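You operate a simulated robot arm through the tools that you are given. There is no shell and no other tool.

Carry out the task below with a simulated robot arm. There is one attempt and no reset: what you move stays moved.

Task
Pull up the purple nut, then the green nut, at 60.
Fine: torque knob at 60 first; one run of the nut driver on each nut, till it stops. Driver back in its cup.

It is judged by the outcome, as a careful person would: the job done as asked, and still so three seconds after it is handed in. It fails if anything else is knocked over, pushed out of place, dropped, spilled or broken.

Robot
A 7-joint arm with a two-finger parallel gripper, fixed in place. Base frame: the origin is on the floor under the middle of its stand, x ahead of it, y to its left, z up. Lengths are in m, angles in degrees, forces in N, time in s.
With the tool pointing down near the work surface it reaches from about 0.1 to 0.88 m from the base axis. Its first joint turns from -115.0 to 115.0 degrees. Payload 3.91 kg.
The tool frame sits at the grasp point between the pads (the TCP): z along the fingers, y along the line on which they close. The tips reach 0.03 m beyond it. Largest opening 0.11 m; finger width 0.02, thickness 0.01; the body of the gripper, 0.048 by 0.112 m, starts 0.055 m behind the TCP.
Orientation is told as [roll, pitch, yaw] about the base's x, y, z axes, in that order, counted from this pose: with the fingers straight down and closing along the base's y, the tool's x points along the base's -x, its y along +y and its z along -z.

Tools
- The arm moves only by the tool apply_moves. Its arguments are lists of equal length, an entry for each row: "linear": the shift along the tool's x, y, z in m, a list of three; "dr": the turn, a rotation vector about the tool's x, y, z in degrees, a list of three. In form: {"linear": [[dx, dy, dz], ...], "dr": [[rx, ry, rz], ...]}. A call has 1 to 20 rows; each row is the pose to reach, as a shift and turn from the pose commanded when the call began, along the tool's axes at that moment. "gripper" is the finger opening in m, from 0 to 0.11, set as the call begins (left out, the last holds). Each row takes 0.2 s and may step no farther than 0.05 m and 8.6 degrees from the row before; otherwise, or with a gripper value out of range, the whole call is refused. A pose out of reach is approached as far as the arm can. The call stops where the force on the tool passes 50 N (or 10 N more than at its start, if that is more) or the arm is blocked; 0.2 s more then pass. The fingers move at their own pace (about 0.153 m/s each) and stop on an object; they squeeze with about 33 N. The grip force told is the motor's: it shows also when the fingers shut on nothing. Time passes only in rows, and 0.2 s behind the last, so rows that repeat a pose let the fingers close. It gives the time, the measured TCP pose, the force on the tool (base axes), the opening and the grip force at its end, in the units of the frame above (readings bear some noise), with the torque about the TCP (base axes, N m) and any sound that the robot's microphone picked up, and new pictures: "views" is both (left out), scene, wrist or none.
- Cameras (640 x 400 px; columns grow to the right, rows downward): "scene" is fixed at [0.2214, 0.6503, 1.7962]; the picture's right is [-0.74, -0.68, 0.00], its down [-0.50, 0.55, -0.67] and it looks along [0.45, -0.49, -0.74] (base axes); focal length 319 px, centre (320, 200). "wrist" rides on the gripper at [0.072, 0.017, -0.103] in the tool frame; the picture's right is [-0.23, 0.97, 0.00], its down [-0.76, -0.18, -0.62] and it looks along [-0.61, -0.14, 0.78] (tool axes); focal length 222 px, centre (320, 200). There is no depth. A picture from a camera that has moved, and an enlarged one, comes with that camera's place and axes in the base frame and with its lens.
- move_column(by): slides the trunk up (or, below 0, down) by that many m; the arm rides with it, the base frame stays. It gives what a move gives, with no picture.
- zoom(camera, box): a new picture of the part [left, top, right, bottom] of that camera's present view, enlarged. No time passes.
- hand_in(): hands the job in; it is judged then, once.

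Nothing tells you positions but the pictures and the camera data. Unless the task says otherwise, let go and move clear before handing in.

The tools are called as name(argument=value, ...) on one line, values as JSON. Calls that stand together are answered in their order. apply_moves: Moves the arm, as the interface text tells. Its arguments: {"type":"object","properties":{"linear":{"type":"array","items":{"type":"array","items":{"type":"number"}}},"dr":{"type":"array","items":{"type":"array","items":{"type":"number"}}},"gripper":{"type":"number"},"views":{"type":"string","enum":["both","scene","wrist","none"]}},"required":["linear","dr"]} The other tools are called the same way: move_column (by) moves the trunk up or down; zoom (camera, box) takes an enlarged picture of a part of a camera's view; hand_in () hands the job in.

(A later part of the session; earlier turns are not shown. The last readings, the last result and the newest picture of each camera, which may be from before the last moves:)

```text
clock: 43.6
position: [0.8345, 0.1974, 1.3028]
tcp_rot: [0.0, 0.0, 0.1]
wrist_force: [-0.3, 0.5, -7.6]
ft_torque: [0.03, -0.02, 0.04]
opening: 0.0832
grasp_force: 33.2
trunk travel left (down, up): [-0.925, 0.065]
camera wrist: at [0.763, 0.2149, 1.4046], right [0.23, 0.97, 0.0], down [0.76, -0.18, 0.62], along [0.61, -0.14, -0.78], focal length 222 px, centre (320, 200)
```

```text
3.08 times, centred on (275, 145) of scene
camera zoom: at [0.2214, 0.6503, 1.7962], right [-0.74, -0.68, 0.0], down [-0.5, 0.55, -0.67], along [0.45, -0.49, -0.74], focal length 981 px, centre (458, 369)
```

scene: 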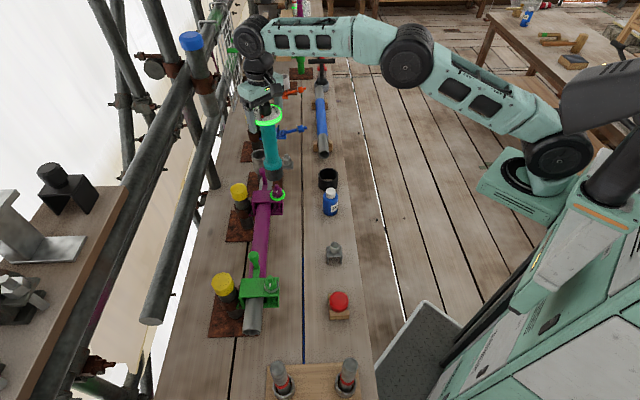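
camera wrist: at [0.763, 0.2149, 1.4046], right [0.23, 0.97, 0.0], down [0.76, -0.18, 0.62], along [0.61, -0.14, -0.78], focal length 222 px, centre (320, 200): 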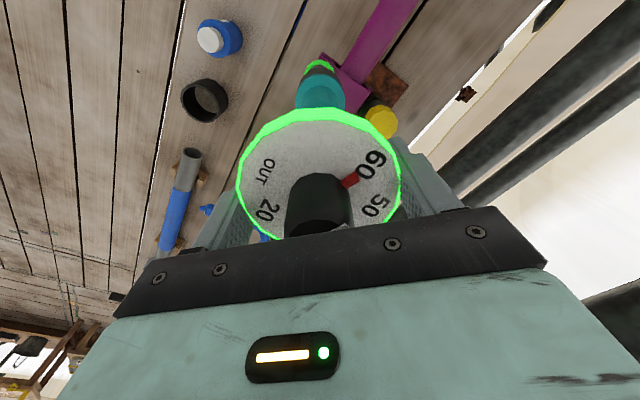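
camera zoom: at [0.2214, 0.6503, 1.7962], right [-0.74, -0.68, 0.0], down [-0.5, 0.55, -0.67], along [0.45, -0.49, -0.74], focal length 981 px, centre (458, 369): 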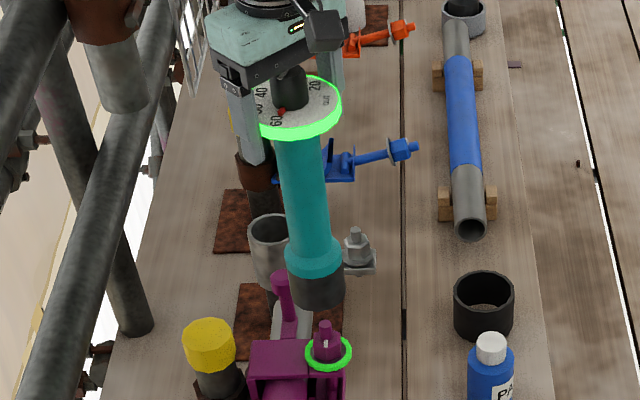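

The nut now shows a green ring, so the purple nut is done at 60. I'll carry the driver across at the same height to just short of the green nut and measure it the same way.

apply_moves(linear=[[0.015, 0.011, -0.005], [0.04, 0.029, -0.01], [0.07, 0.051, -0.01], [0.1, 0.073, -0.01], [0.13, 0.0945, -0.01], [0.16, 0.116, -0.01], [0.19, 0.138, -0.01], [0.215, 0.156, -0.01], [0.23, 0.167, -0.01], [0.2375, 0.1726, -0.01], [0.2375, 0.1726, -0.01]], dr=[[0, 0, 0], [0, 0, 0], [0, 0, 0], [0, 0, 0], [0, 0, 0], [0, 0, 0], [0, 0, 0], [0, 0, 0], [0, 0, 0], [0, 0, 0], [0, 0, 0]])

zoom(camera="wrist", box=[320, 40, 416, 100])

zoom(camera="wrist", box=[240, 40, 400, 140])

zoom(camera="scene", box=[220, 150, 320, 310])

```text
clock: 46.0
position: [0.5977, 0.3714, 1.3126]
tcp_rot: [0.0, 0.0, 0.0]
wrist_force: [0.5, 0.0, -6.5]
ft_torque: [-0.01, 0.0, -0.04]
opening: 0.0827
grasp_force: 33.0
trunk travel left (down, up): [-0.925, 0.065]
camera wrist: at [0.5252, 0.3874, 1.4156], right [0.23, 0.97, 0.0], down [0.76, -0.18, 0.62], along [0.61, -0.14, -0.78], focal length 222 px, centre (320, 200)
```

scene: 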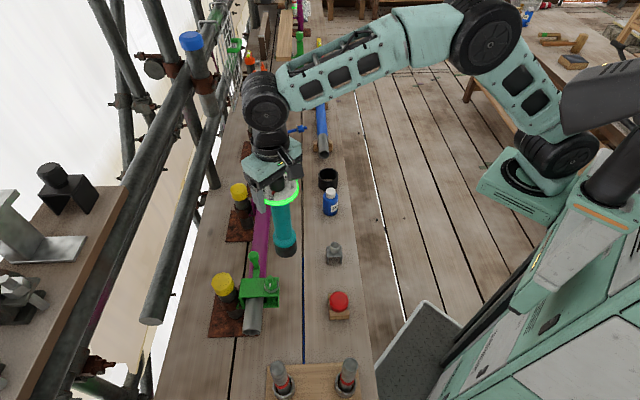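
wrist: 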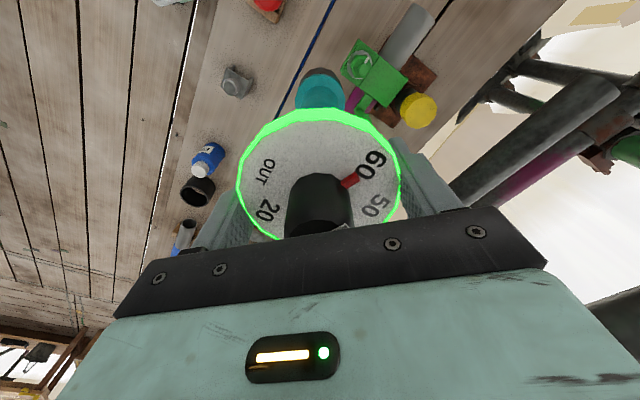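

```text
6.67 times, centred on (368, 70) of wrist
camera zoom: at [0.5252, 0.3874, 1.4156], right [0.23, 0.97, 0.0], down [0.76, -0.18, 0.62], along [0.61, -0.14, -0.78], focal length 1481 px, centre (0, 1067)
```

zoom: 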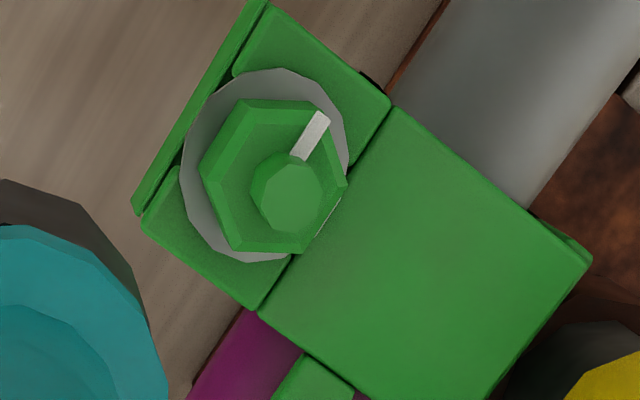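

```text
4.00 times, centred on (320, 90) of wrist
camera zoom: at [0.5252, 0.3874, 1.4156], right [0.23, 0.97, 0.0], down [0.76, -0.18, 0.62], along [0.61, -0.14, -0.78], focal length 888 px, centre (320, 640)
```

zoom: 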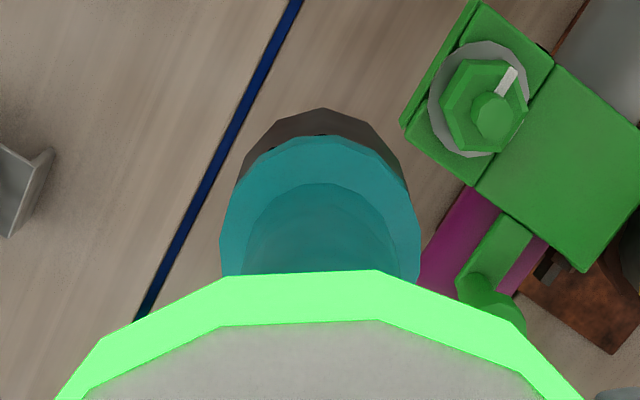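

```text
2.50 times, centred on (270, 230) of scene
camera zoom: at [0.2214, 0.6503, 1.7962], right [-0.74, -0.68, 0.0], down [-0.5, 0.55, -0.67], along [0.45, -0.49, -0.74], focal length 797 px, centre (445, 125)
```

zoom: 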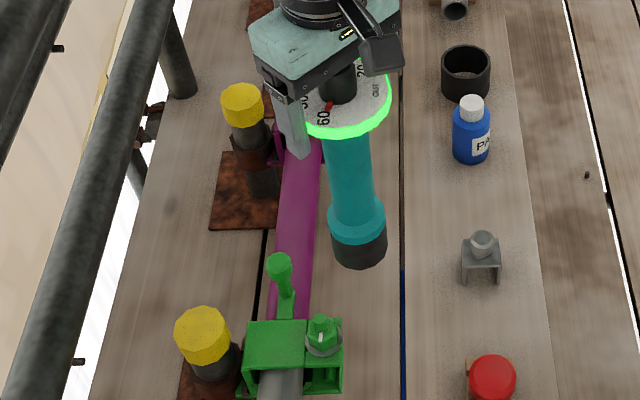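

The green stud measures about (−0.002, +0.0675) from the TCP, nearly the same layout as the purple one. I'll centre the socket over it and check alignment in both views.

apply_moves(linear=[[0.0005, 0.02, 0], [0.001, 0.04, 0], [0.0012, 0.057, 0], [0.0012, 0.0676, 0], [0.0012, 0.0676, 0], [0.0012, 0.0676, 0]], dr=[[0, 0, 0], [0, 0, 0], [0, 0, 0], [0, 0, 0], [0, 0, 0], [0, 0, 0]])

zoom(camera="scene", box=[225, 215, 315, 305])

zoom(camera="wrist", box=[240, 40, 400, 140])

```text
clock: 47.4
position: [0.5969, 0.4372, 1.3124]
tcp_rot: [0.1, 0.0, 0.2]
wrist_force: [0.2, 0.2, -8.0]
ft_torque: [-0.01, 0.01, 0.03]
opening: 0.0829
grasp_force: 33.7
trunk travel left (down, up): [-0.925, 0.065]
camera wrist: at [0.5247, 0.4553, 1.4152], right [0.23, 0.97, 0.0], down [0.76, -0.18, 0.62], along [0.61, -0.14, -0.78], focal length 222 px, centre (320, 200)
```

scene: 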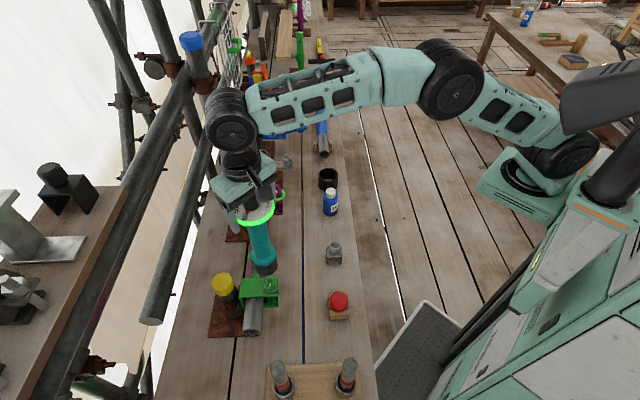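
wrist: 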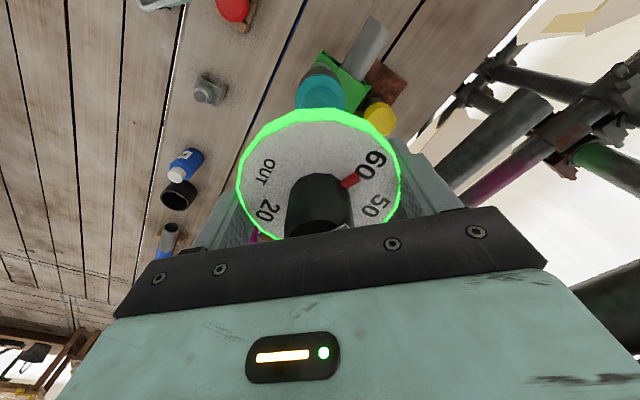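

```text
4.44 times, centred on (270, 260) of scene
camera zoom: at [0.2214, 0.6503, 1.7962], right [-0.74, -0.68, 0.0], down [-0.5, 0.55, -0.67], along [0.45, -0.49, -0.74], focal length 1417 px, centre (542, -67)
```

zoom: 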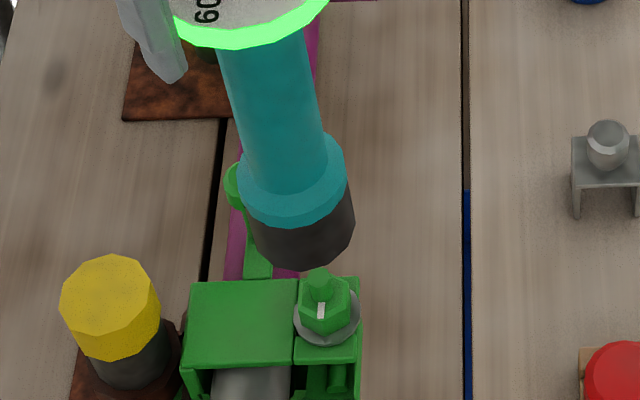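

```text
4.00 times, centred on (320, 90) of wrist
camera zoom: at [0.5247, 0.4553, 1.4152], right [0.23, 0.97, 0.0], down [0.76, -0.18, 0.62], along [0.61, -0.14, -0.78], focal length 888 px, centre (320, 640)
```

zoom: 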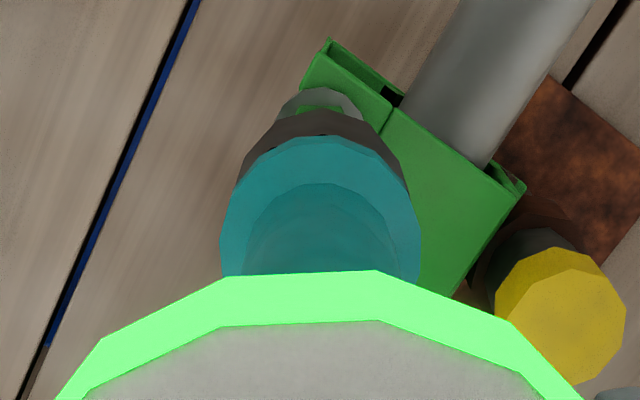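

Both views suggest the socket is 1.5–2 mm too far in +x. I'll zoom in further to measure that before going down.

zoom(camera="scene", box=[250, 250, 298, 290])

zoom(camera="wrist", box=[290, 55, 354, 95])

```text
10.00 times, centred on (274, 270) of scene
camera zoom: at [0.2214, 0.6503, 1.7962], right [-0.74, -0.68, 0.0], down [-0.5, 0.55, -0.67], along [0.45, -0.49, -0.74], focal length 3189 px, centre (780, -500)
```

zoom: 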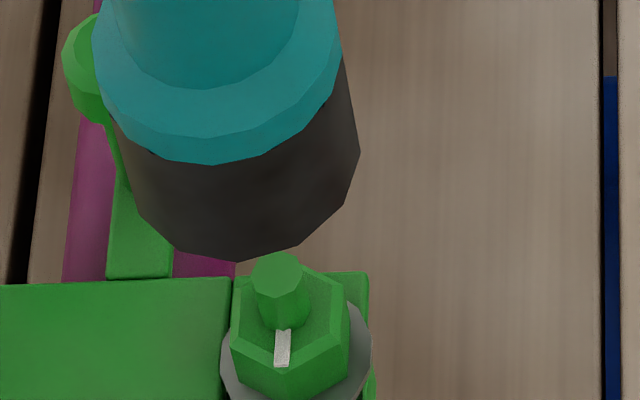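

```text
10.00 times, centred on (322, 75) of wrist
camera zoom: at [0.5247, 0.4553, 1.4152], right [0.23, 0.97, 0.0], down [0.76, -0.18, 0.62], along [0.61, -0.14, -0.78], focal length 2221 px, centre (300, 1450)
```

zoom: 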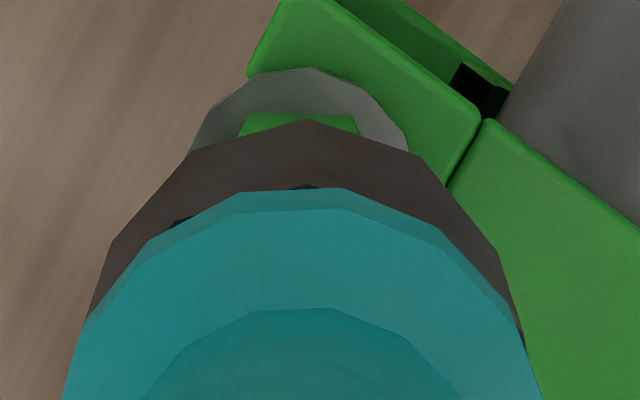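

Measured from both cameras, the socket is about 2 mm too far in +x. I'll correct that and lower to just above the stud tip.

apply_moves(linear=[[0.002, -0.0004, 0], [0.002, -0.0004, 0.015], [0.002, -0.0004, 0.03], [0.002, -0.0004, 0.045], [0.002, -0.0004, 0.055], [0.002, -0.0004, 0.062], [0.002, -0.0004, 0.062]], dr=[[0, 0, 0], [0, 0, 0], [0, 0, 0], [0, 0, 0], [0, 0, 0], [0, 0, 0], [0, 0, 0]])

zoom(camera="scene", box=[245, 255, 301, 300])

zoom(camera="wrist", box=[290, 55, 354, 95])

```text
clock: 49.0
position: [0.5952, 0.4375, 1.2501]
tcp_rot: [0.0, 0.0, 0.1]
wrist_force: [-0.1, 0.6, -8.9]
ft_torque: [-0.02, 0.03, -0.01]
opening: 0.0827
grasp_force: 33.2
trunk travel left (down, up): [-0.925, 0.065]
camera wrist: at [0.5224, 0.4542, 1.3532], right [0.23, 0.97, 0.0], down [0.76, -0.18, 0.62], along [0.61, -0.14, -0.78], focal length 222 px, centre (320, 200)
```

scene: 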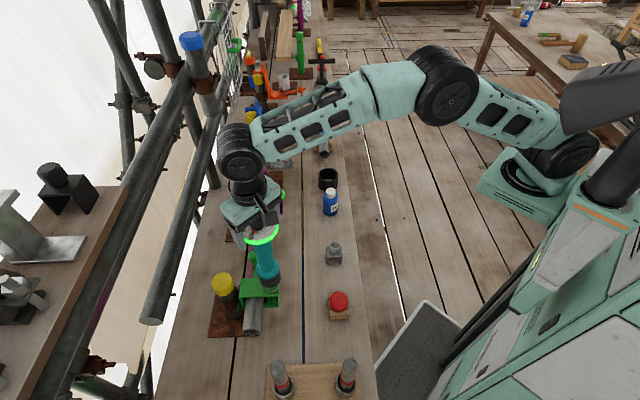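
wrist: 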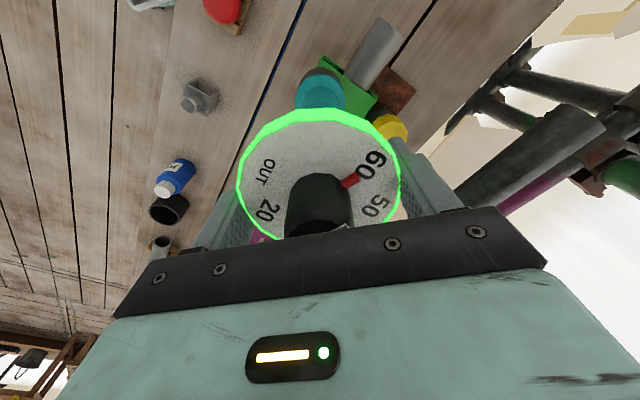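

```text
8.89 times, centred on (273, 278) of scene
camera zoom: at [0.2214, 0.6503, 1.7962], right [-0.74, -0.68, 0.0], down [-0.5, 0.55, -0.67], along [0.45, -0.49, -0.74], focal length 2835 px, centre (738, -489)
```

zoom: 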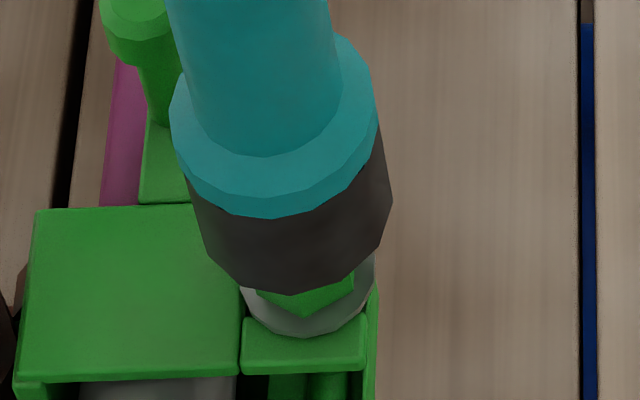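

```text
10.00 times, centred on (322, 75) of wrist
camera zoom: at [0.5224, 0.4542, 1.3532], right [0.23, 0.97, 0.0], down [0.76, -0.18, 0.62], along [0.61, -0.14, -0.78], focal length 2221 px, centre (300, 1450)
```

zoom: 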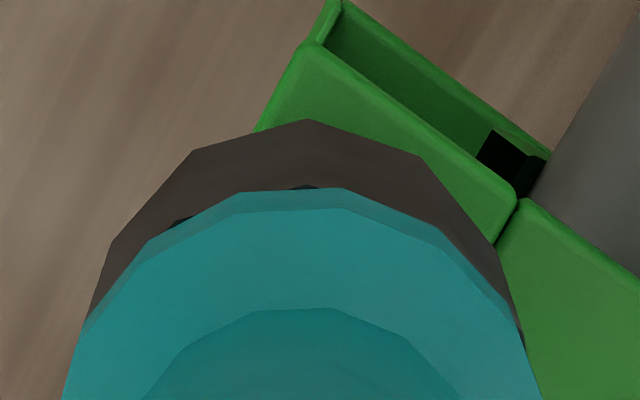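

The socket is now within about 1 mm of the nut axis. I'll lower over the nut in small steps, watching the force.

apply_moves(linear=[[0, 0, 0.003], [0, 0, 0.006], [0, 0, 0.009], [0, 0, 0.012], [0, 0, 0.015], [0, 0, 0.018], [0, 0, 0.021], [0, 0, 0.024], [0, 0, 0.027], [0, 0, 0.03], [0, 0, 0.033], [0, 0, 0.036]], dr=[[0, 0, 0], [0, 0, 0], [0, 0, 0], [0, 0, 0], [0, 0, 0], [0, 0, 0], [0, 0, 0], [0, 0, 0], [0, 0, 0], [0, 0, 0], [0, 0, 0], [0, 0, 0]], views="none")

zoom(camera="scene", box=[245, 255, 301, 300])

```text
clock: 51.6
position: [0.5956, 0.4372, 1.2147]
tcp_rot: [0.1, -0.1, 0.2]
wrist_force: [0.1, -0.1, -8.0]
ft_torque: [0.01, -0.03, 0.02]
opening: 0.0827
grasp_force: 32.9
trunk travel left (down, up): [-0.925, 0.065]
```

```text
8.89 times, centred on (273, 278) of scene
camera zoom: at [0.2214, 0.6503, 1.7962], right [-0.74, -0.68, 0.0], down [-0.5, 0.55, -0.67], along [0.45, -0.49, -0.74], focal length 2835 px, centre (738, -489)
```

zoom: 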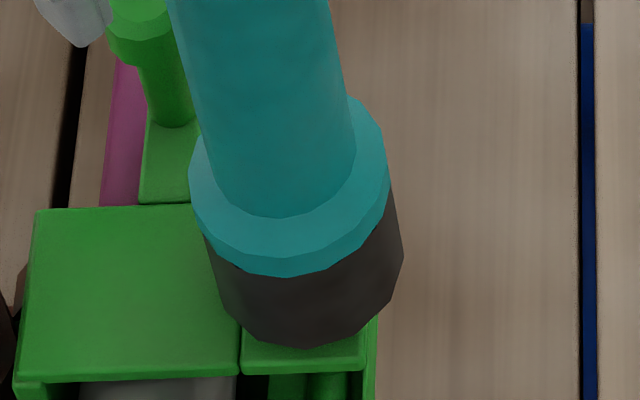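

No contact yet, as expected. I'll continue in 1 mm steps to seat it.

apply_moves(linear=[[0, 0, 0.001], [0, 0, 0.002], [0, 0, 0.003], [0, 0, 0.004], [0, 0, 0.005], [0, 0, 0.006], [0, 0, 0.007]], dr=[[0, 0, 0], [0, 0, 0], [0, 0, 0], [0, 0, 0], [0, 0, 0], [0, 0, 0], [0, 0, 0]], views="none")

```text
clock: 53.2
position: [0.5956, 0.4372, 1.2093]
tcp_rot: [0.0, -0.1, 0.0]
wrist_force: [-0.7, -2.3, -3.6]
ft_torque: [-0.14, 0.03, -0.02]
opening: 0.0826
grasp_force: 33.2
trunk travel left (down, up): [-0.925, 0.065]
```

Contact is starting at z 1.209. I'll press on gradually to about the same load as before and hold.

apply_moves(linear=[[0, 0, 0.001], [0, 0, 0.002], [0, 0, 0.003], [0, 0, 0.003], [0, 0, 0.003]], dr=[[0, 0, 0], [0, 0, 0], [0, 0, 0], [0, 0, 0], [0, 0, 0]], views="both")

zoom(camera="scene", box=[225, 195, 315, 305])

```text
clock: 54.4
position: [0.5944, 0.4371, 1.2086]
tcp_rot: [0.1, -0.3, 0.0]
wrist_force: [-0.1, -1.2, 28.7]
ft_torque: [-0.33, 0.15, 0.04]
opening: 0.0827
grasp_force: 33.3
trunk travel left (down, up): [-0.925, 0.065]
camera wrist: at [0.5216, 0.4536, 1.3106], right [0.23, 0.97, 0.01], down [0.76, -0.18, 0.63], along [0.61, -0.14, -0.78], focal length 222 px, centre (320, 200)
```

scene: 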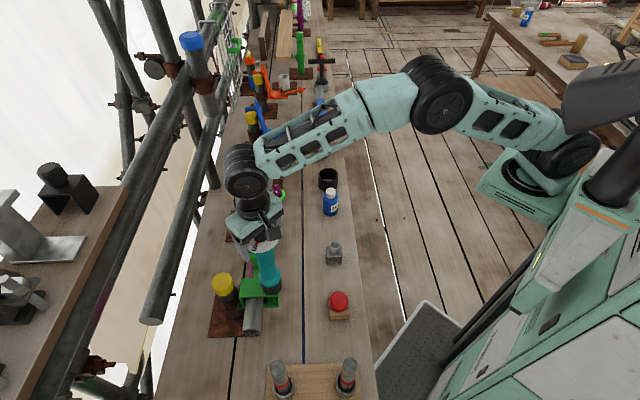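
wrist: 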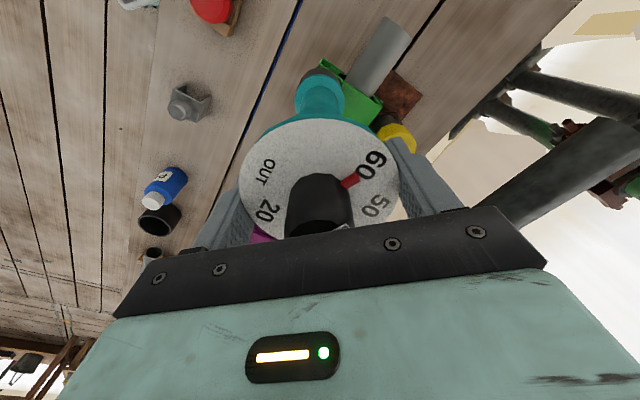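

```text
3.64 times, centred on (270, 250) of scene
camera zoom: at [0.2214, 0.6503, 1.7962], right [-0.74, -0.68, 0.0], down [-0.5, 0.55, -0.67], along [0.45, -0.49, -0.74], focal length 1160 px, centre (502, 18)
```

zoom: 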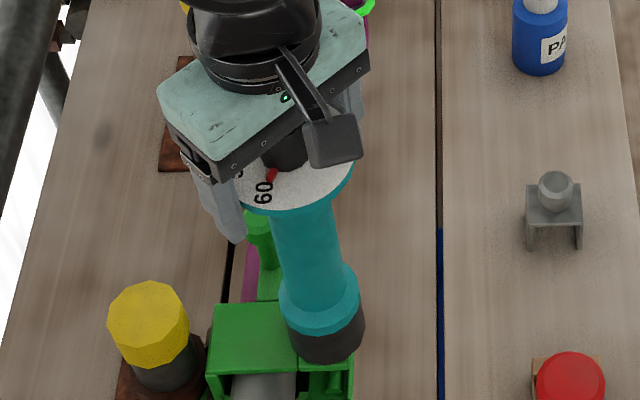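

The ring light went out, so the driver has started a new run. I'll hold the press steady until it turns green.

apply_moves(linear=[[0, 0, 0], [0, 0, 0], [0, 0, 0], [0, 0, 0], [0, 0, 0], [0, 0, 0], [0, 0, 0], [0, 0, 0]], dr=[[0, 0, 0], [0, 0, 0], [0, 0, 0], [0, 0, 0], [0, 0, 0], [0, 0, 0], [0, 0, 0], [0, 0, 0]], views="both")

```text
clock: 56.2
position: [0.594, 0.4381, 1.2074]
tcp_rot: [0.1, -0.2, 0.1]
wrist_force: [0.6, 0.1, 33.5]
ft_torque: [0.05, -0.04, -0.02]
opening: 0.0824
grasp_force: 32.6
trunk travel left (down, up): [-0.925, 0.065]
camera wrist: at [0.5212, 0.4533, 1.3104], right [0.23, 0.97, 0.0], down [0.76, -0.18, 0.63], along [0.61, -0.14, -0.78], focal length 222 px, centre (320, 200)
```

scene: 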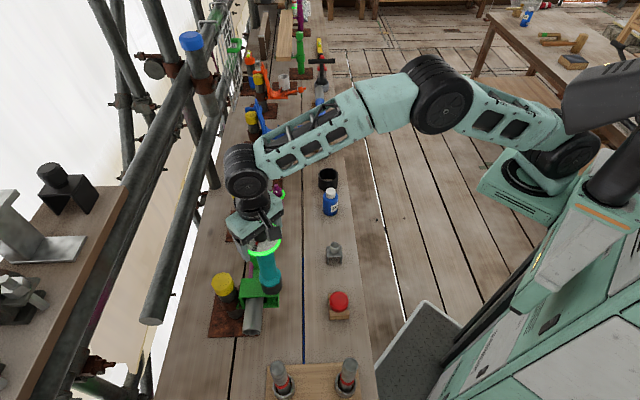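
wrist: 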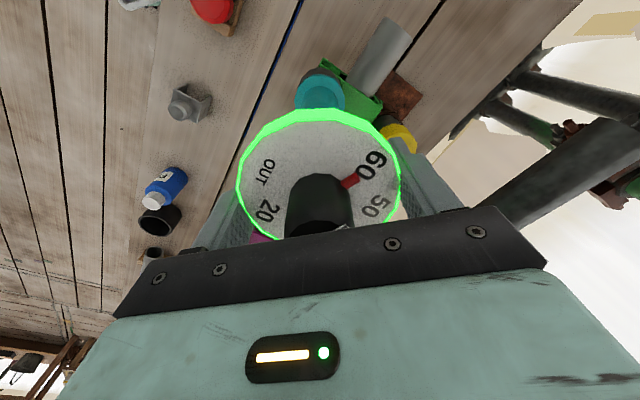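

The ring is green again, so the run on the green nut has finished. I'll lift straight off and check the result.

apply_moves(linear=[[0, 0, -0.006], [0, 0, -0.014], [0, 0, -0.026], [0, 0, -0.04], [0, 0, -0.056], [0, 0, -0.075], [0, 0, -0.098], [0, 0, -0.106], [0, 0, -0.106]], dr=[[0, 0, 0], [0, 0, 0], [0, 0, 0], [0, 0, 0], [0, 0, 0], [0, 0, 0], [0, 0, 0], [0, 0, 0], [0, 0, 0]])

zoom(camera="scene", box=[225, 175, 325, 315])

zoom(camera="wrist", box=[240, 40, 400, 140])

```text
clock: 58.2
position: [0.5956, 0.4373, 1.3114]
tcp_rot: [0.0, -0.1, 0.1]
wrist_force: [0.2, -0.5, -8.5]
ft_torque: [-0.04, -0.01, -0.02]
opening: 0.0828
grasp_force: 33.0
trunk travel left (down, up): [-0.925, 0.065]
camera wrist: at [0.5224, 0.4543, 1.4138], right [0.23, 0.97, 0.0], down [0.76, -0.18, 0.62], along [0.61, -0.14, -0.78], focal length 222 px, centre (320, 200)
```

scene: 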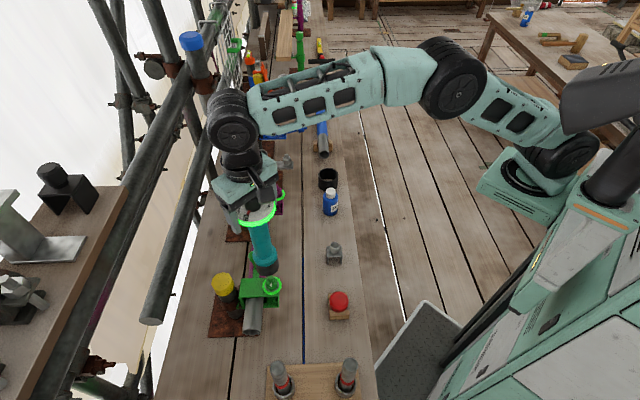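
wrist: 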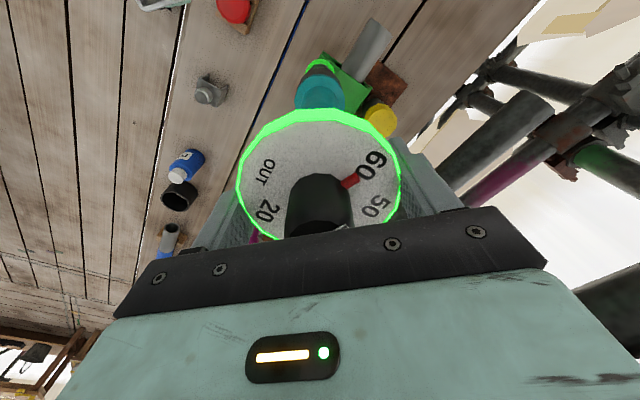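

```text
2.86 times, centred on (275, 245) of scene
camera zoom: at [0.2214, 0.6503, 1.7962], right [-0.74, -0.68, 0.0], down [-0.5, 0.55, -0.67], along [0.45, -0.49, -0.74], focal length 911 px, centre (449, 71)
```

zoom: 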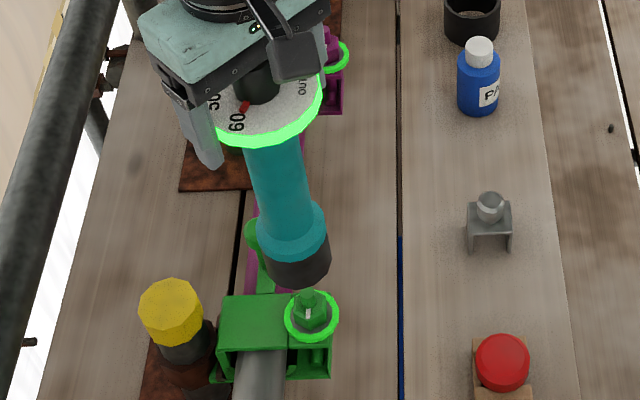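

```text
4.00 times, centred on (320, 90) of wrist
camera zoom: at [0.5224, 0.4543, 1.4138], right [0.23, 0.97, 0.0], down [0.76, -0.18, 0.62], along [0.61, -0.14, -0.78], focal length 888 px, centre (320, 640)
```

zoom: 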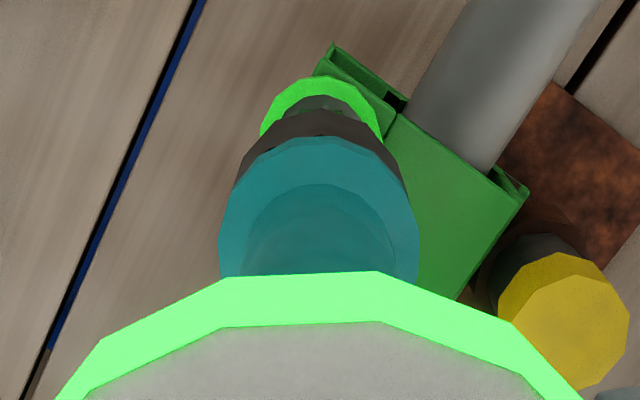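

Both nuts now show green rings and the knob still reads 60. I'll carry the driver back at this height to above its cup.

apply_moves(linear=[[-0.005, -0.0104, 0], [-0.0149, -0.0311, 0], [-0.0298, -0.0621, 0], [-0.0471, -0.0983, 0], [-0.0645, -0.1346, 0], [-0.0818, -0.1708, 0], [-0.0992, -0.207, 0], [-0.1166, -0.2433, 0], [-0.1339, -0.2795, 0], [-0.1513, -0.3157, 0], [-0.1686, -0.352, 0], [-0.186, -0.3882, 0], [-0.2034, -0.4244, 0], [-0.2182, -0.4555, 0], [-0.2306, -0.4814, 0], [-0.2406, -0.5021, 0], [-0.248, -0.5176, 0], [-0.248, -0.5176, 0]], dr=[[0, 0, 0], [0, 0, 0], [0, 0, 0], [0, 0, 0], [0, 0, 0], [0, 0, 0], [0, 0, 0], [0, 0, 0], [0, 0, 0], [0, 0, 0], [0, 0, 0], [0, 0, 0], [0, 0, 0], [0, 0, 0], [0, 0, 0], [0, 0, 0], [0, 0, 0], [0, 0, 0]])

zoom(camera="scene", box=[295, 70, 365, 200])

zoom(camera="wrist", box=[240, 40, 400, 140])

```text
clock: 62.0
position: [0.8442, -0.0799, 1.3117]
tcp_rot: [0.0, 0.0, 0.0]
wrist_force: [0.4, -0.2, -8.1]
ft_torque: [0.0, -0.03, 0.06]
opening: 0.0826
grasp_force: 33.2
trunk travel left (down, up): [-0.925, 0.065]
camera wrist: at [0.7716, -0.0635, 1.4134], right [0.23, 0.97, 0.0], down [0.76, -0.18, 0.62], along [0.61, -0.14, -0.78], focal length 222 px, centre (320, 200)
```

scene: 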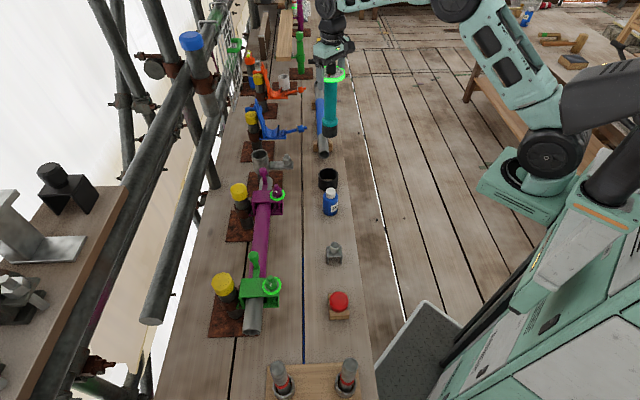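
wrist: 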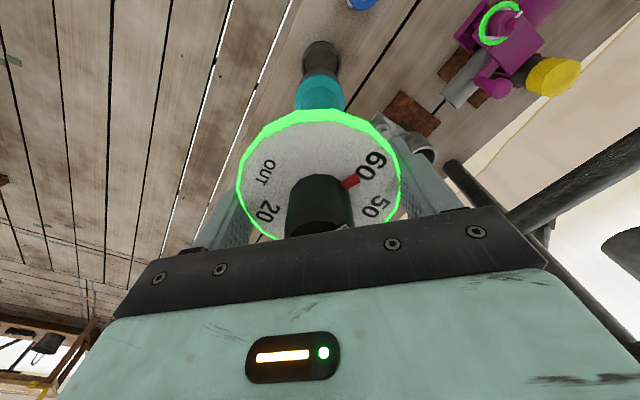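

```text
3.08 times, centred on (330, 135) of scene
camera zoom: at [0.2214, 0.6503, 1.7962], right [-0.74, -0.68, 0.0], down [-0.5, 0.55, -0.67], along [0.45, -0.49, -0.74], focal length 981 px, centre (289, 400)
```

zoom: 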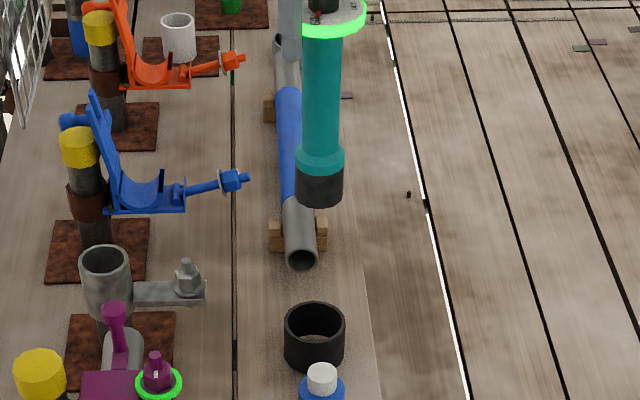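

```text
4.00 times, centred on (320, 90) of wrist
camera zoom: at [0.7716, -0.0635, 1.4134], right [0.23, 0.97, 0.0], down [0.76, -0.18, 0.62], along [0.61, -0.14, -0.78], focal length 888 px, centre (320, 640)
```

zoom: 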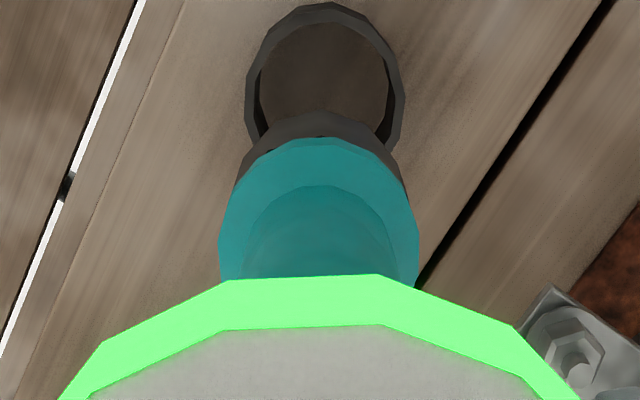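

We're back over the cup. I'll measure the cup against the socket closely in both views before lowering.

zoom(camera="wrist", box=[290, 35, 354, 75])

zoom(camera="scene", box=[300, 115, 356, 195])

zoom(camera="scene", box=[308, 160, 348, 195])

```text
10.00 times, centred on (322, 55) of wrist
camera zoom: at [0.7716, -0.0635, 1.4134], right [0.23, 0.97, 0.0], down [0.76, -0.18, 0.62], along [0.61, -0.14, -0.78], focal length 2221 px, centre (300, 1650)
```

zoom: 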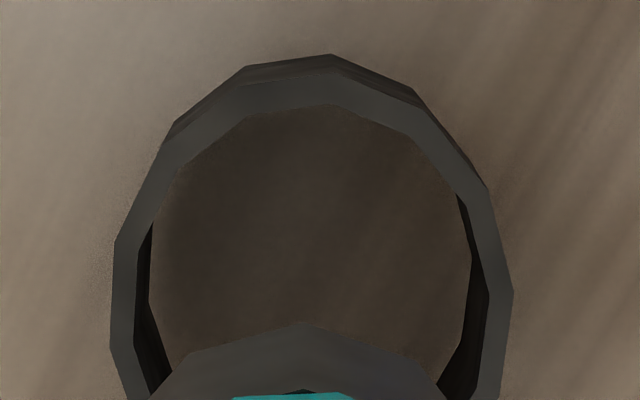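

```text
5.00 times, centred on (328, 155) of scene
camera zoom: at [0.2214, 0.6503, 1.7962], right [-0.74, -0.68, 0.0], down [-0.5, 0.55, -0.67], along [0.45, -0.49, -0.74], focal length 1594 px, centre (280, 425)
```

zoom: 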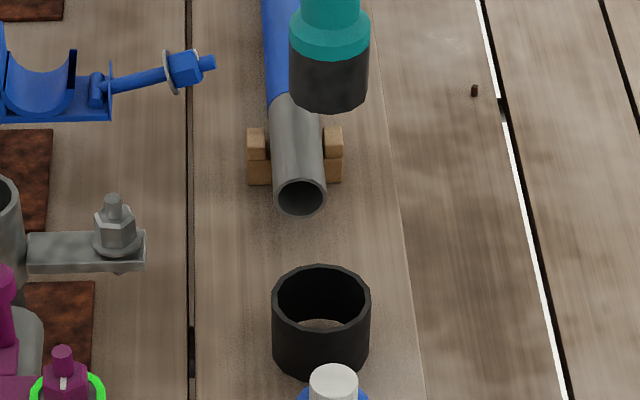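

```text
11.43 times, centred on (328, 178) of scene
camera zoom: at [0.2214, 0.6503, 1.7962], right [-0.74, -0.68, 0.0], down [-0.5, 0.55, -0.67], along [0.45, -0.49, -0.74], focal length 3645 px, centre (229, 457)
```

zoom: 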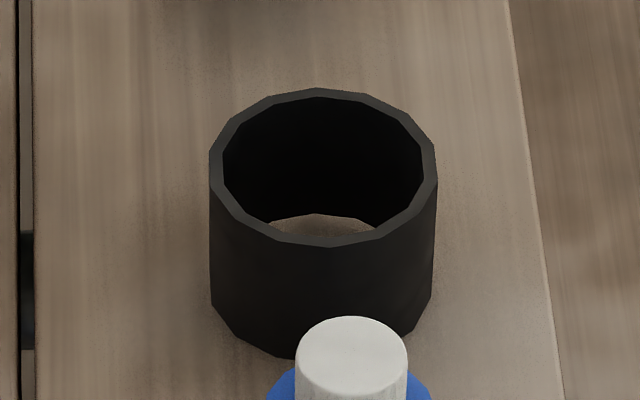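

The cup centre is about (−1.3, +3.2) mm from the socket. I'll correct for that and lower to just above the cup rim.

apply_moves(linear=[[0.0013, 0.0032, 0.005], [0.0013, 0.0032, 0.025], [0.0013, 0.0032, 0.055], [0.0013, 0.0032, 0.085], [0.0013, 0.0032, 0.115], [0.0013, 0.0032, 0.145], [0.0013, 0.0032, 0.17], [0.0013, 0.0032, 0.187], [0.0013, 0.0032, 0.193], [0.0013, 0.0032, 0.193]], dr=[[0, 0, 0], [0, 0, 0], [0, 0, 0], [0, 0, 0], [0, 0, 0], [0, 0, 0], [0, 0, 0], [0, 0, 0], [0, 0, 0], [0, 0, 0]])

zoom(camera="scene", box=[308, 145, 348, 195])

zoom(camera="wrist", box=[280, 35, 360, 85])

```text
clock: 64.2
position: [0.8441, -0.0767, 1.1185]
tcp_rot: [-0.1, -0.2, 0.1]
wrist_force: [-0.1, -0.1, -7.5]
ft_torque: [0.01, 0.0, 0.0]
opening: 0.0825
grasp_force: 33.0
trunk travel left (down, up): [-0.925, 0.065]
camera wrist: at [0.7704, -0.06, 1.2209], right [0.23, 0.97, 0.0], down [0.76, -0.18, 0.62], along [0.61, -0.14, -0.78], focal length 222 px, centre (320, 200)
```

scene: 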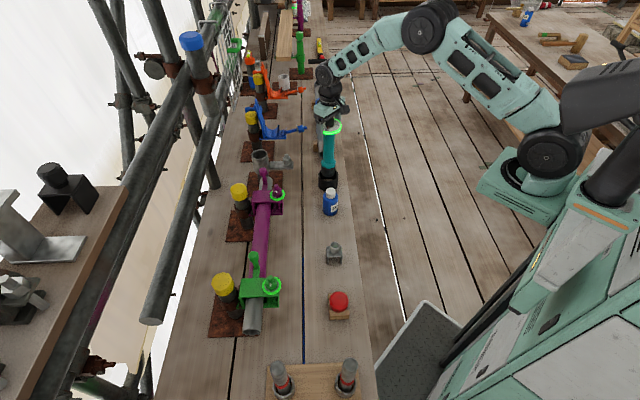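
wrist: 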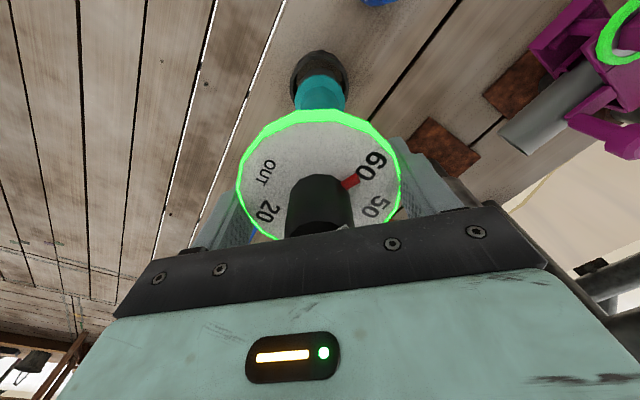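

```text
8.00 times, centred on (328, 170) of scene
camera zoom: at [0.2214, 0.6503, 1.7962], right [-0.74, -0.68, 0.0], down [-0.5, 0.55, -0.67], along [0.45, -0.49, -0.74], focal length 2551 px, centre (256, 440)
```

zoom: 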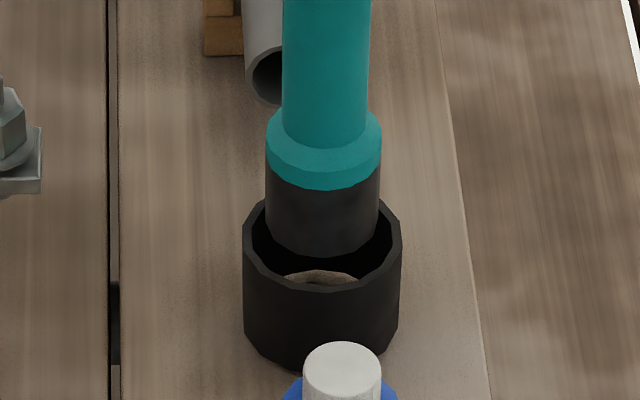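

```text
8.00 times, centred on (320, 60) of wrist
camera zoom: at [0.7704, -0.06, 1.2209], right [0.23, 0.97, 0.0], down [0.76, -0.18, 0.62], along [0.61, -0.14, -0.78], focal length 1777 px, centre (320, 1320)
```

zoom: 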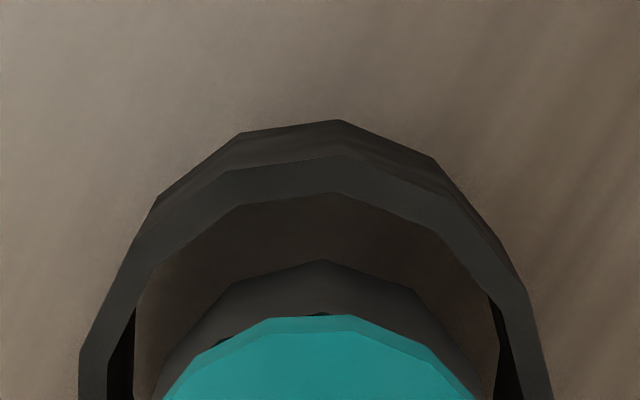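

The socket is centred over the cup to about 1.5 mm, with around 6 mm clearance. I'll lower it into the cup.

apply_moves(linear=[[0.0012, 0, 0.003], [0.0012, 0, 0.012], [0.0012, 0, 0.022], [0.0012, 0, 0.032], [0.0012, 0, 0.042], [0.0012, 0, 0.052], [0.0012, 0, 0.06], [0.0012, 0, 0.066], [0.0012, 0, 0.066]], dr=[[0, 0, 0], [0, 0, 0], [0, 0, 0], [0, 0, 0], [0, 0, 0], [0, 0, 0], [0, 0, 0], [0, 0, 0], [0, 0, 0]], views="scene")

zoom(camera="scene", box=[300, 100, 360, 195])

```text
clock: 66.2
position: [0.8412, -0.0776, 1.0525]
tcp_rot: [0.0, 0.0, 0.1]
wrist_force: [0.6, -0.1, -7.7]
ft_torque: [0.03, -0.02, 0.01]
opening: 0.0828
grasp_force: 32.8
trunk travel left (down, up): [-0.925, 0.065]
```

scene: 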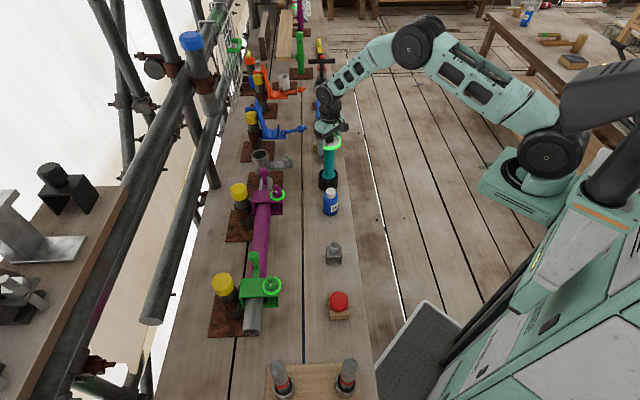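

```text
4.21 times, centred on (330, 148) of scene
camera zoom: at [0.2214, 0.6503, 1.7962], right [-0.74, -0.68, 0.0], down [-0.5, 0.55, -0.67], along [0.45, -0.49, -0.74], focal length 1343 px, centre (278, 421)
```

zoom: 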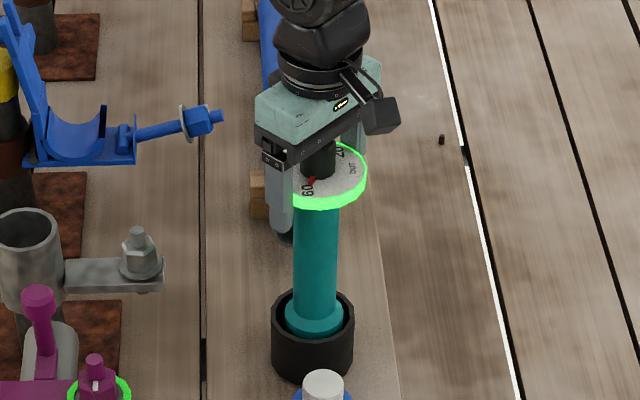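

The driver is inside its cup and almost down. I'll make the last few millimetres in 1 mm steps until the deck takes its weight.

apply_moves(linear=[[0, 0, 0.001], [0, 0, 0.002], [0, 0, 0.003], [0, 0, 0.004], [0, 0, 0.005], [0, 0, 0.005]], dr=[[0, 0, 0], [0, 0, 0], [0, 0, 0], [0, 0, 0], [0, 0, 0], [0, 0, 0]], views="none")

```text
clock: 67.6
position: [0.8424, -0.077, 1.048]
tcp_rot: [0.0, 0.1, 0.1]
wrist_force: [-0.2, -0.1, -7.9]
ft_torque: [0.09, 0.01, 0.11]
opening: 0.0828
grasp_force: 33.2
trunk travel left (down, up): [-0.925, 0.065]
```

apply_moves(linear=[[0, 0, 0.0007], [0, 0, 0.0014], [0, 0, 0.002]], dr=[[0, 0, 0], [0, 0, 0], [0, 0, 0]], views="none")

```text
clock: 68.4
position: [0.8403, -0.0771, 1.0464]
tcp_rot: [0.0, -0.1, 0.1]
wrist_force: [-0.7, -1.4, -1.9]
ft_torque: [-0.12, 0.35, 0.1]
opening: 0.0825
grasp_force: 33.6
trunk travel left (down, up): [-0.925, 0.065]
```

The deck now carries almost all the weight. I'll open the fingers fully and let the driver settle.

apply_moves(linear=[[0, 0, 0.0003], [0, 0, 0.0003], [0, 0, 0.0003], [0, 0, 0.0003]], dr=[[0, 0, 0], [0, 0, 0], [0, 0, 0], [0, 0, 0]], gripper=0.11)

zoom(camera="wrist", box=[200, 80, 440, 230])

zoom(camera="scene", box=[300, 100, 360, 195])

```text
clock: 69.4
position: [0.8399, -0.0769, 1.046]
tcp_rot: [0.0, -0.1, 0.0]
wrist_force: [0.1, -0.6, -0.4]
ft_torque: [0.0, -0.01, 0.04]
opening: 0.11
grasp_force: 0.2
trunk travel left (down, up): [-0.925, 0.065]
camera wrist: at [0.7685, -0.0601, 1.1479], right [0.23, 0.97, 0.0], down [0.76, -0.18, 0.62], along [0.61, -0.14, -0.78], focal length 222 px, centre (320, 200)
```

scene: 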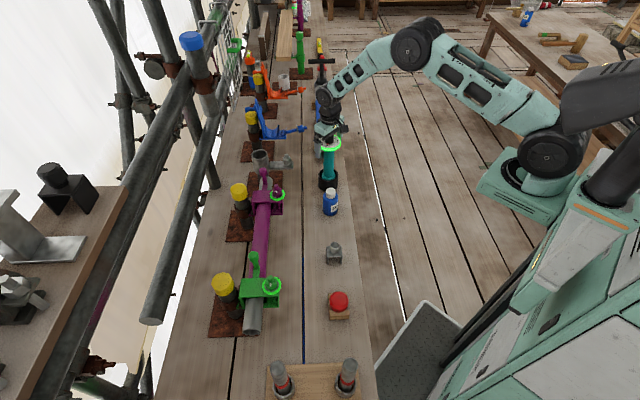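
wrist: 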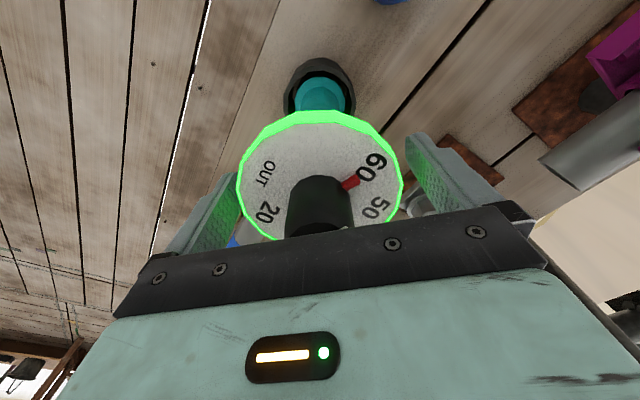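

```text
2.67 times, centred on (320, 155) of wrist
camera zoom: at [0.7685, -0.0601, 1.1479], right [0.23, 0.97, 0.0], down [0.76, -0.18, 0.62], along [0.61, -0.14, -0.78], focal length 592 px, centre (320, 320)
```

zoom: 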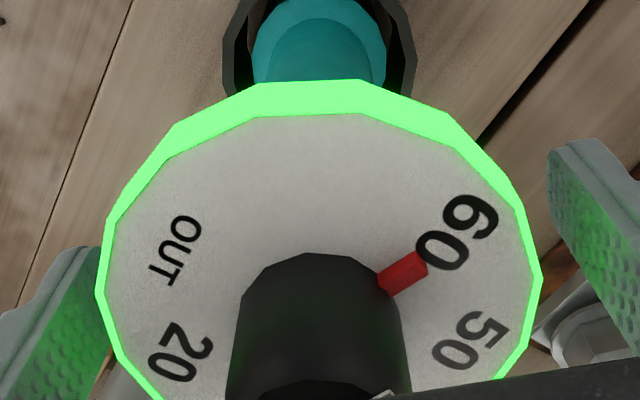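

```text
4.21 times, centred on (330, 148) of scene
camera zoom: at [0.2214, 0.6503, 1.7962], right [-0.74, -0.68, 0.0], down [-0.5, 0.55, -0.67], along [0.45, -0.49, -0.74], focal length 1343 px, centre (278, 421)
```

zoom: 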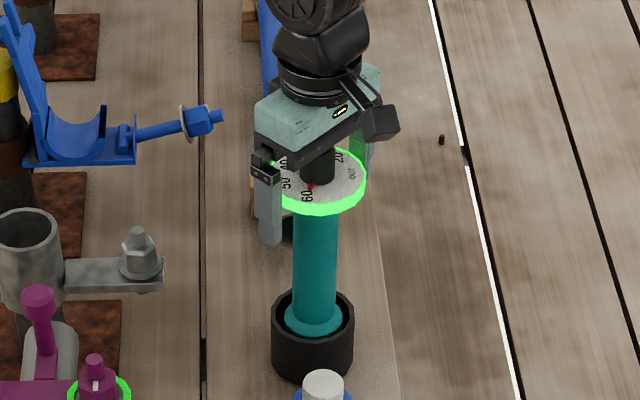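

The driver stands free in its cup and the fingers are clear on both sides. I'll rise straight up and then back away.

apply_moves(linear=[[0, 0, -0.01], [0, 0, -0.03], [0, 0, -0.06], [0, 0, -0.1], [0, 0, -0.14], [0.03, 0, -0.17], [0.07, 0, -0.19], [0.11, 0, -0.2], [0.15, 0, -0.2], [0.19, 0, -0.2], [0.19, 0, -0.2]], dr=[[0, 0, 0], [0, 0, 0], [0, 0, 0], [0, 0, 0], [0, 0, 0], [0, 0, 0], [0, 0, 0], [0, 0, 0], [0, 0, 0], [0, 0, 0], [0, 0, 0]], gripper=0.11)

zoom(camera="scene", box=[220, 120, 360, 320])

zoom(camera="scene", box=[305, 125, 353, 200])

zoom(camera="scene", box=[240, 265, 296, 300])

```text
clock: 71.8
position: [0.65, -0.0781, 1.2459]
tcp_rot: [0.0, -0.1, 0.0]
wrist_force: [-0.3, 0.6, -0.1]
ft_torque: [0.01, 0.0, 0.03]
opening: 0.1097
grasp_force: 0.1
trunk travel left (down, up): [-0.925, 0.065]
camera wrist: at [0.5776, -0.0607, 1.3484], right [0.23, 0.97, 0.0], down [0.76, -0.18, 0.62], along [0.61, -0.14, -0.78], focal length 222 px, centre (320, 200)
```

scene: 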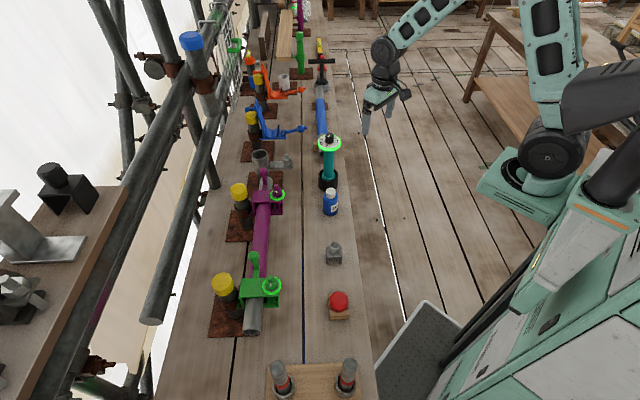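
wrist: 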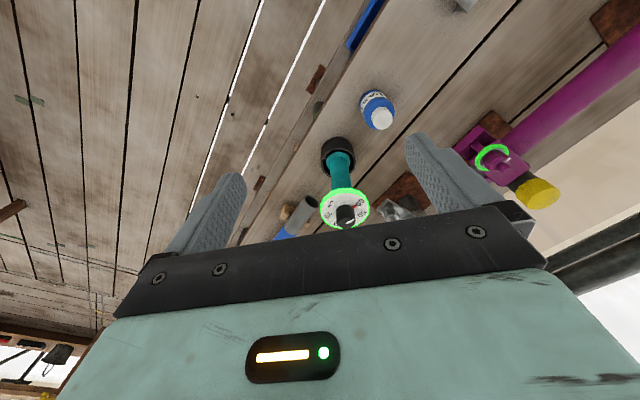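

```text
2.00 times, centred on (290, 220) of scene
camera zoom: at [0.2214, 0.6503, 1.7962], right [-0.74, -0.68, 0.0], down [-0.5, 0.55, -0.67], along [0.45, -0.49, -0.74], focal length 638 px, centre (380, 160)
```

zoom: 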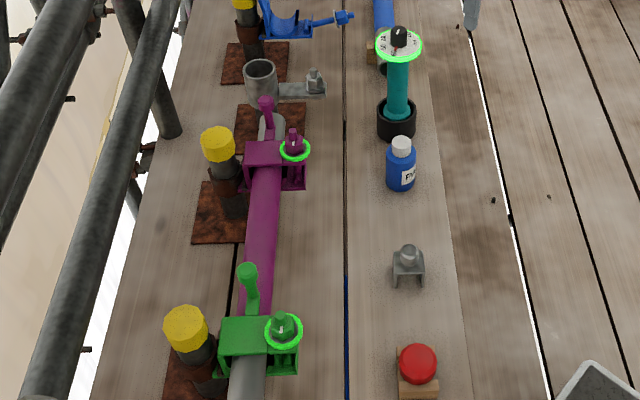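

```text
5.33 times, centred on (329, 162) of scene
camera zoom: at [0.2214, 0.6503, 1.7962], right [-0.74, -0.68, 0.0], down [-0.5, 0.55, -0.67], along [0.45, -0.49, -0.74], focal length 1701 px, centre (272, 400)
```

zoom: 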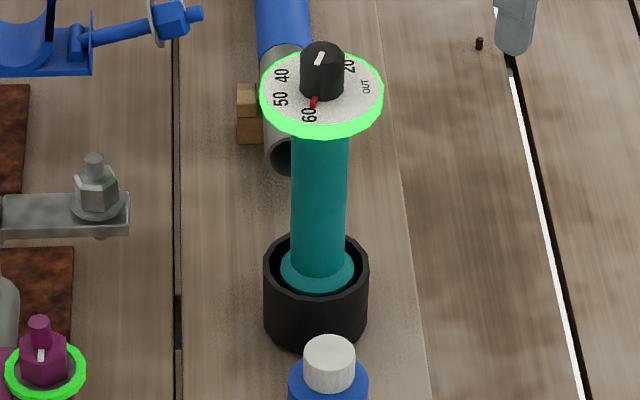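

```text
11.43 times, centred on (268, 282) of scene
camera zoom: at [0.2214, 0.6503, 1.7962], right [-0.74, -0.68, 0.0], down [-0.5, 0.55, -0.67], along [0.45, -0.49, -0.74], focal length 3645 px, centre (914, -743)
```

zoom: 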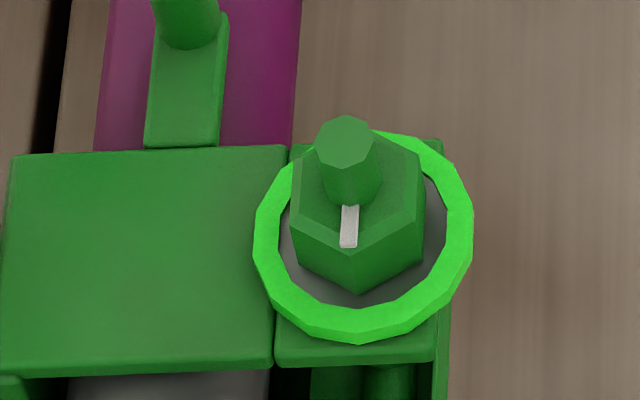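

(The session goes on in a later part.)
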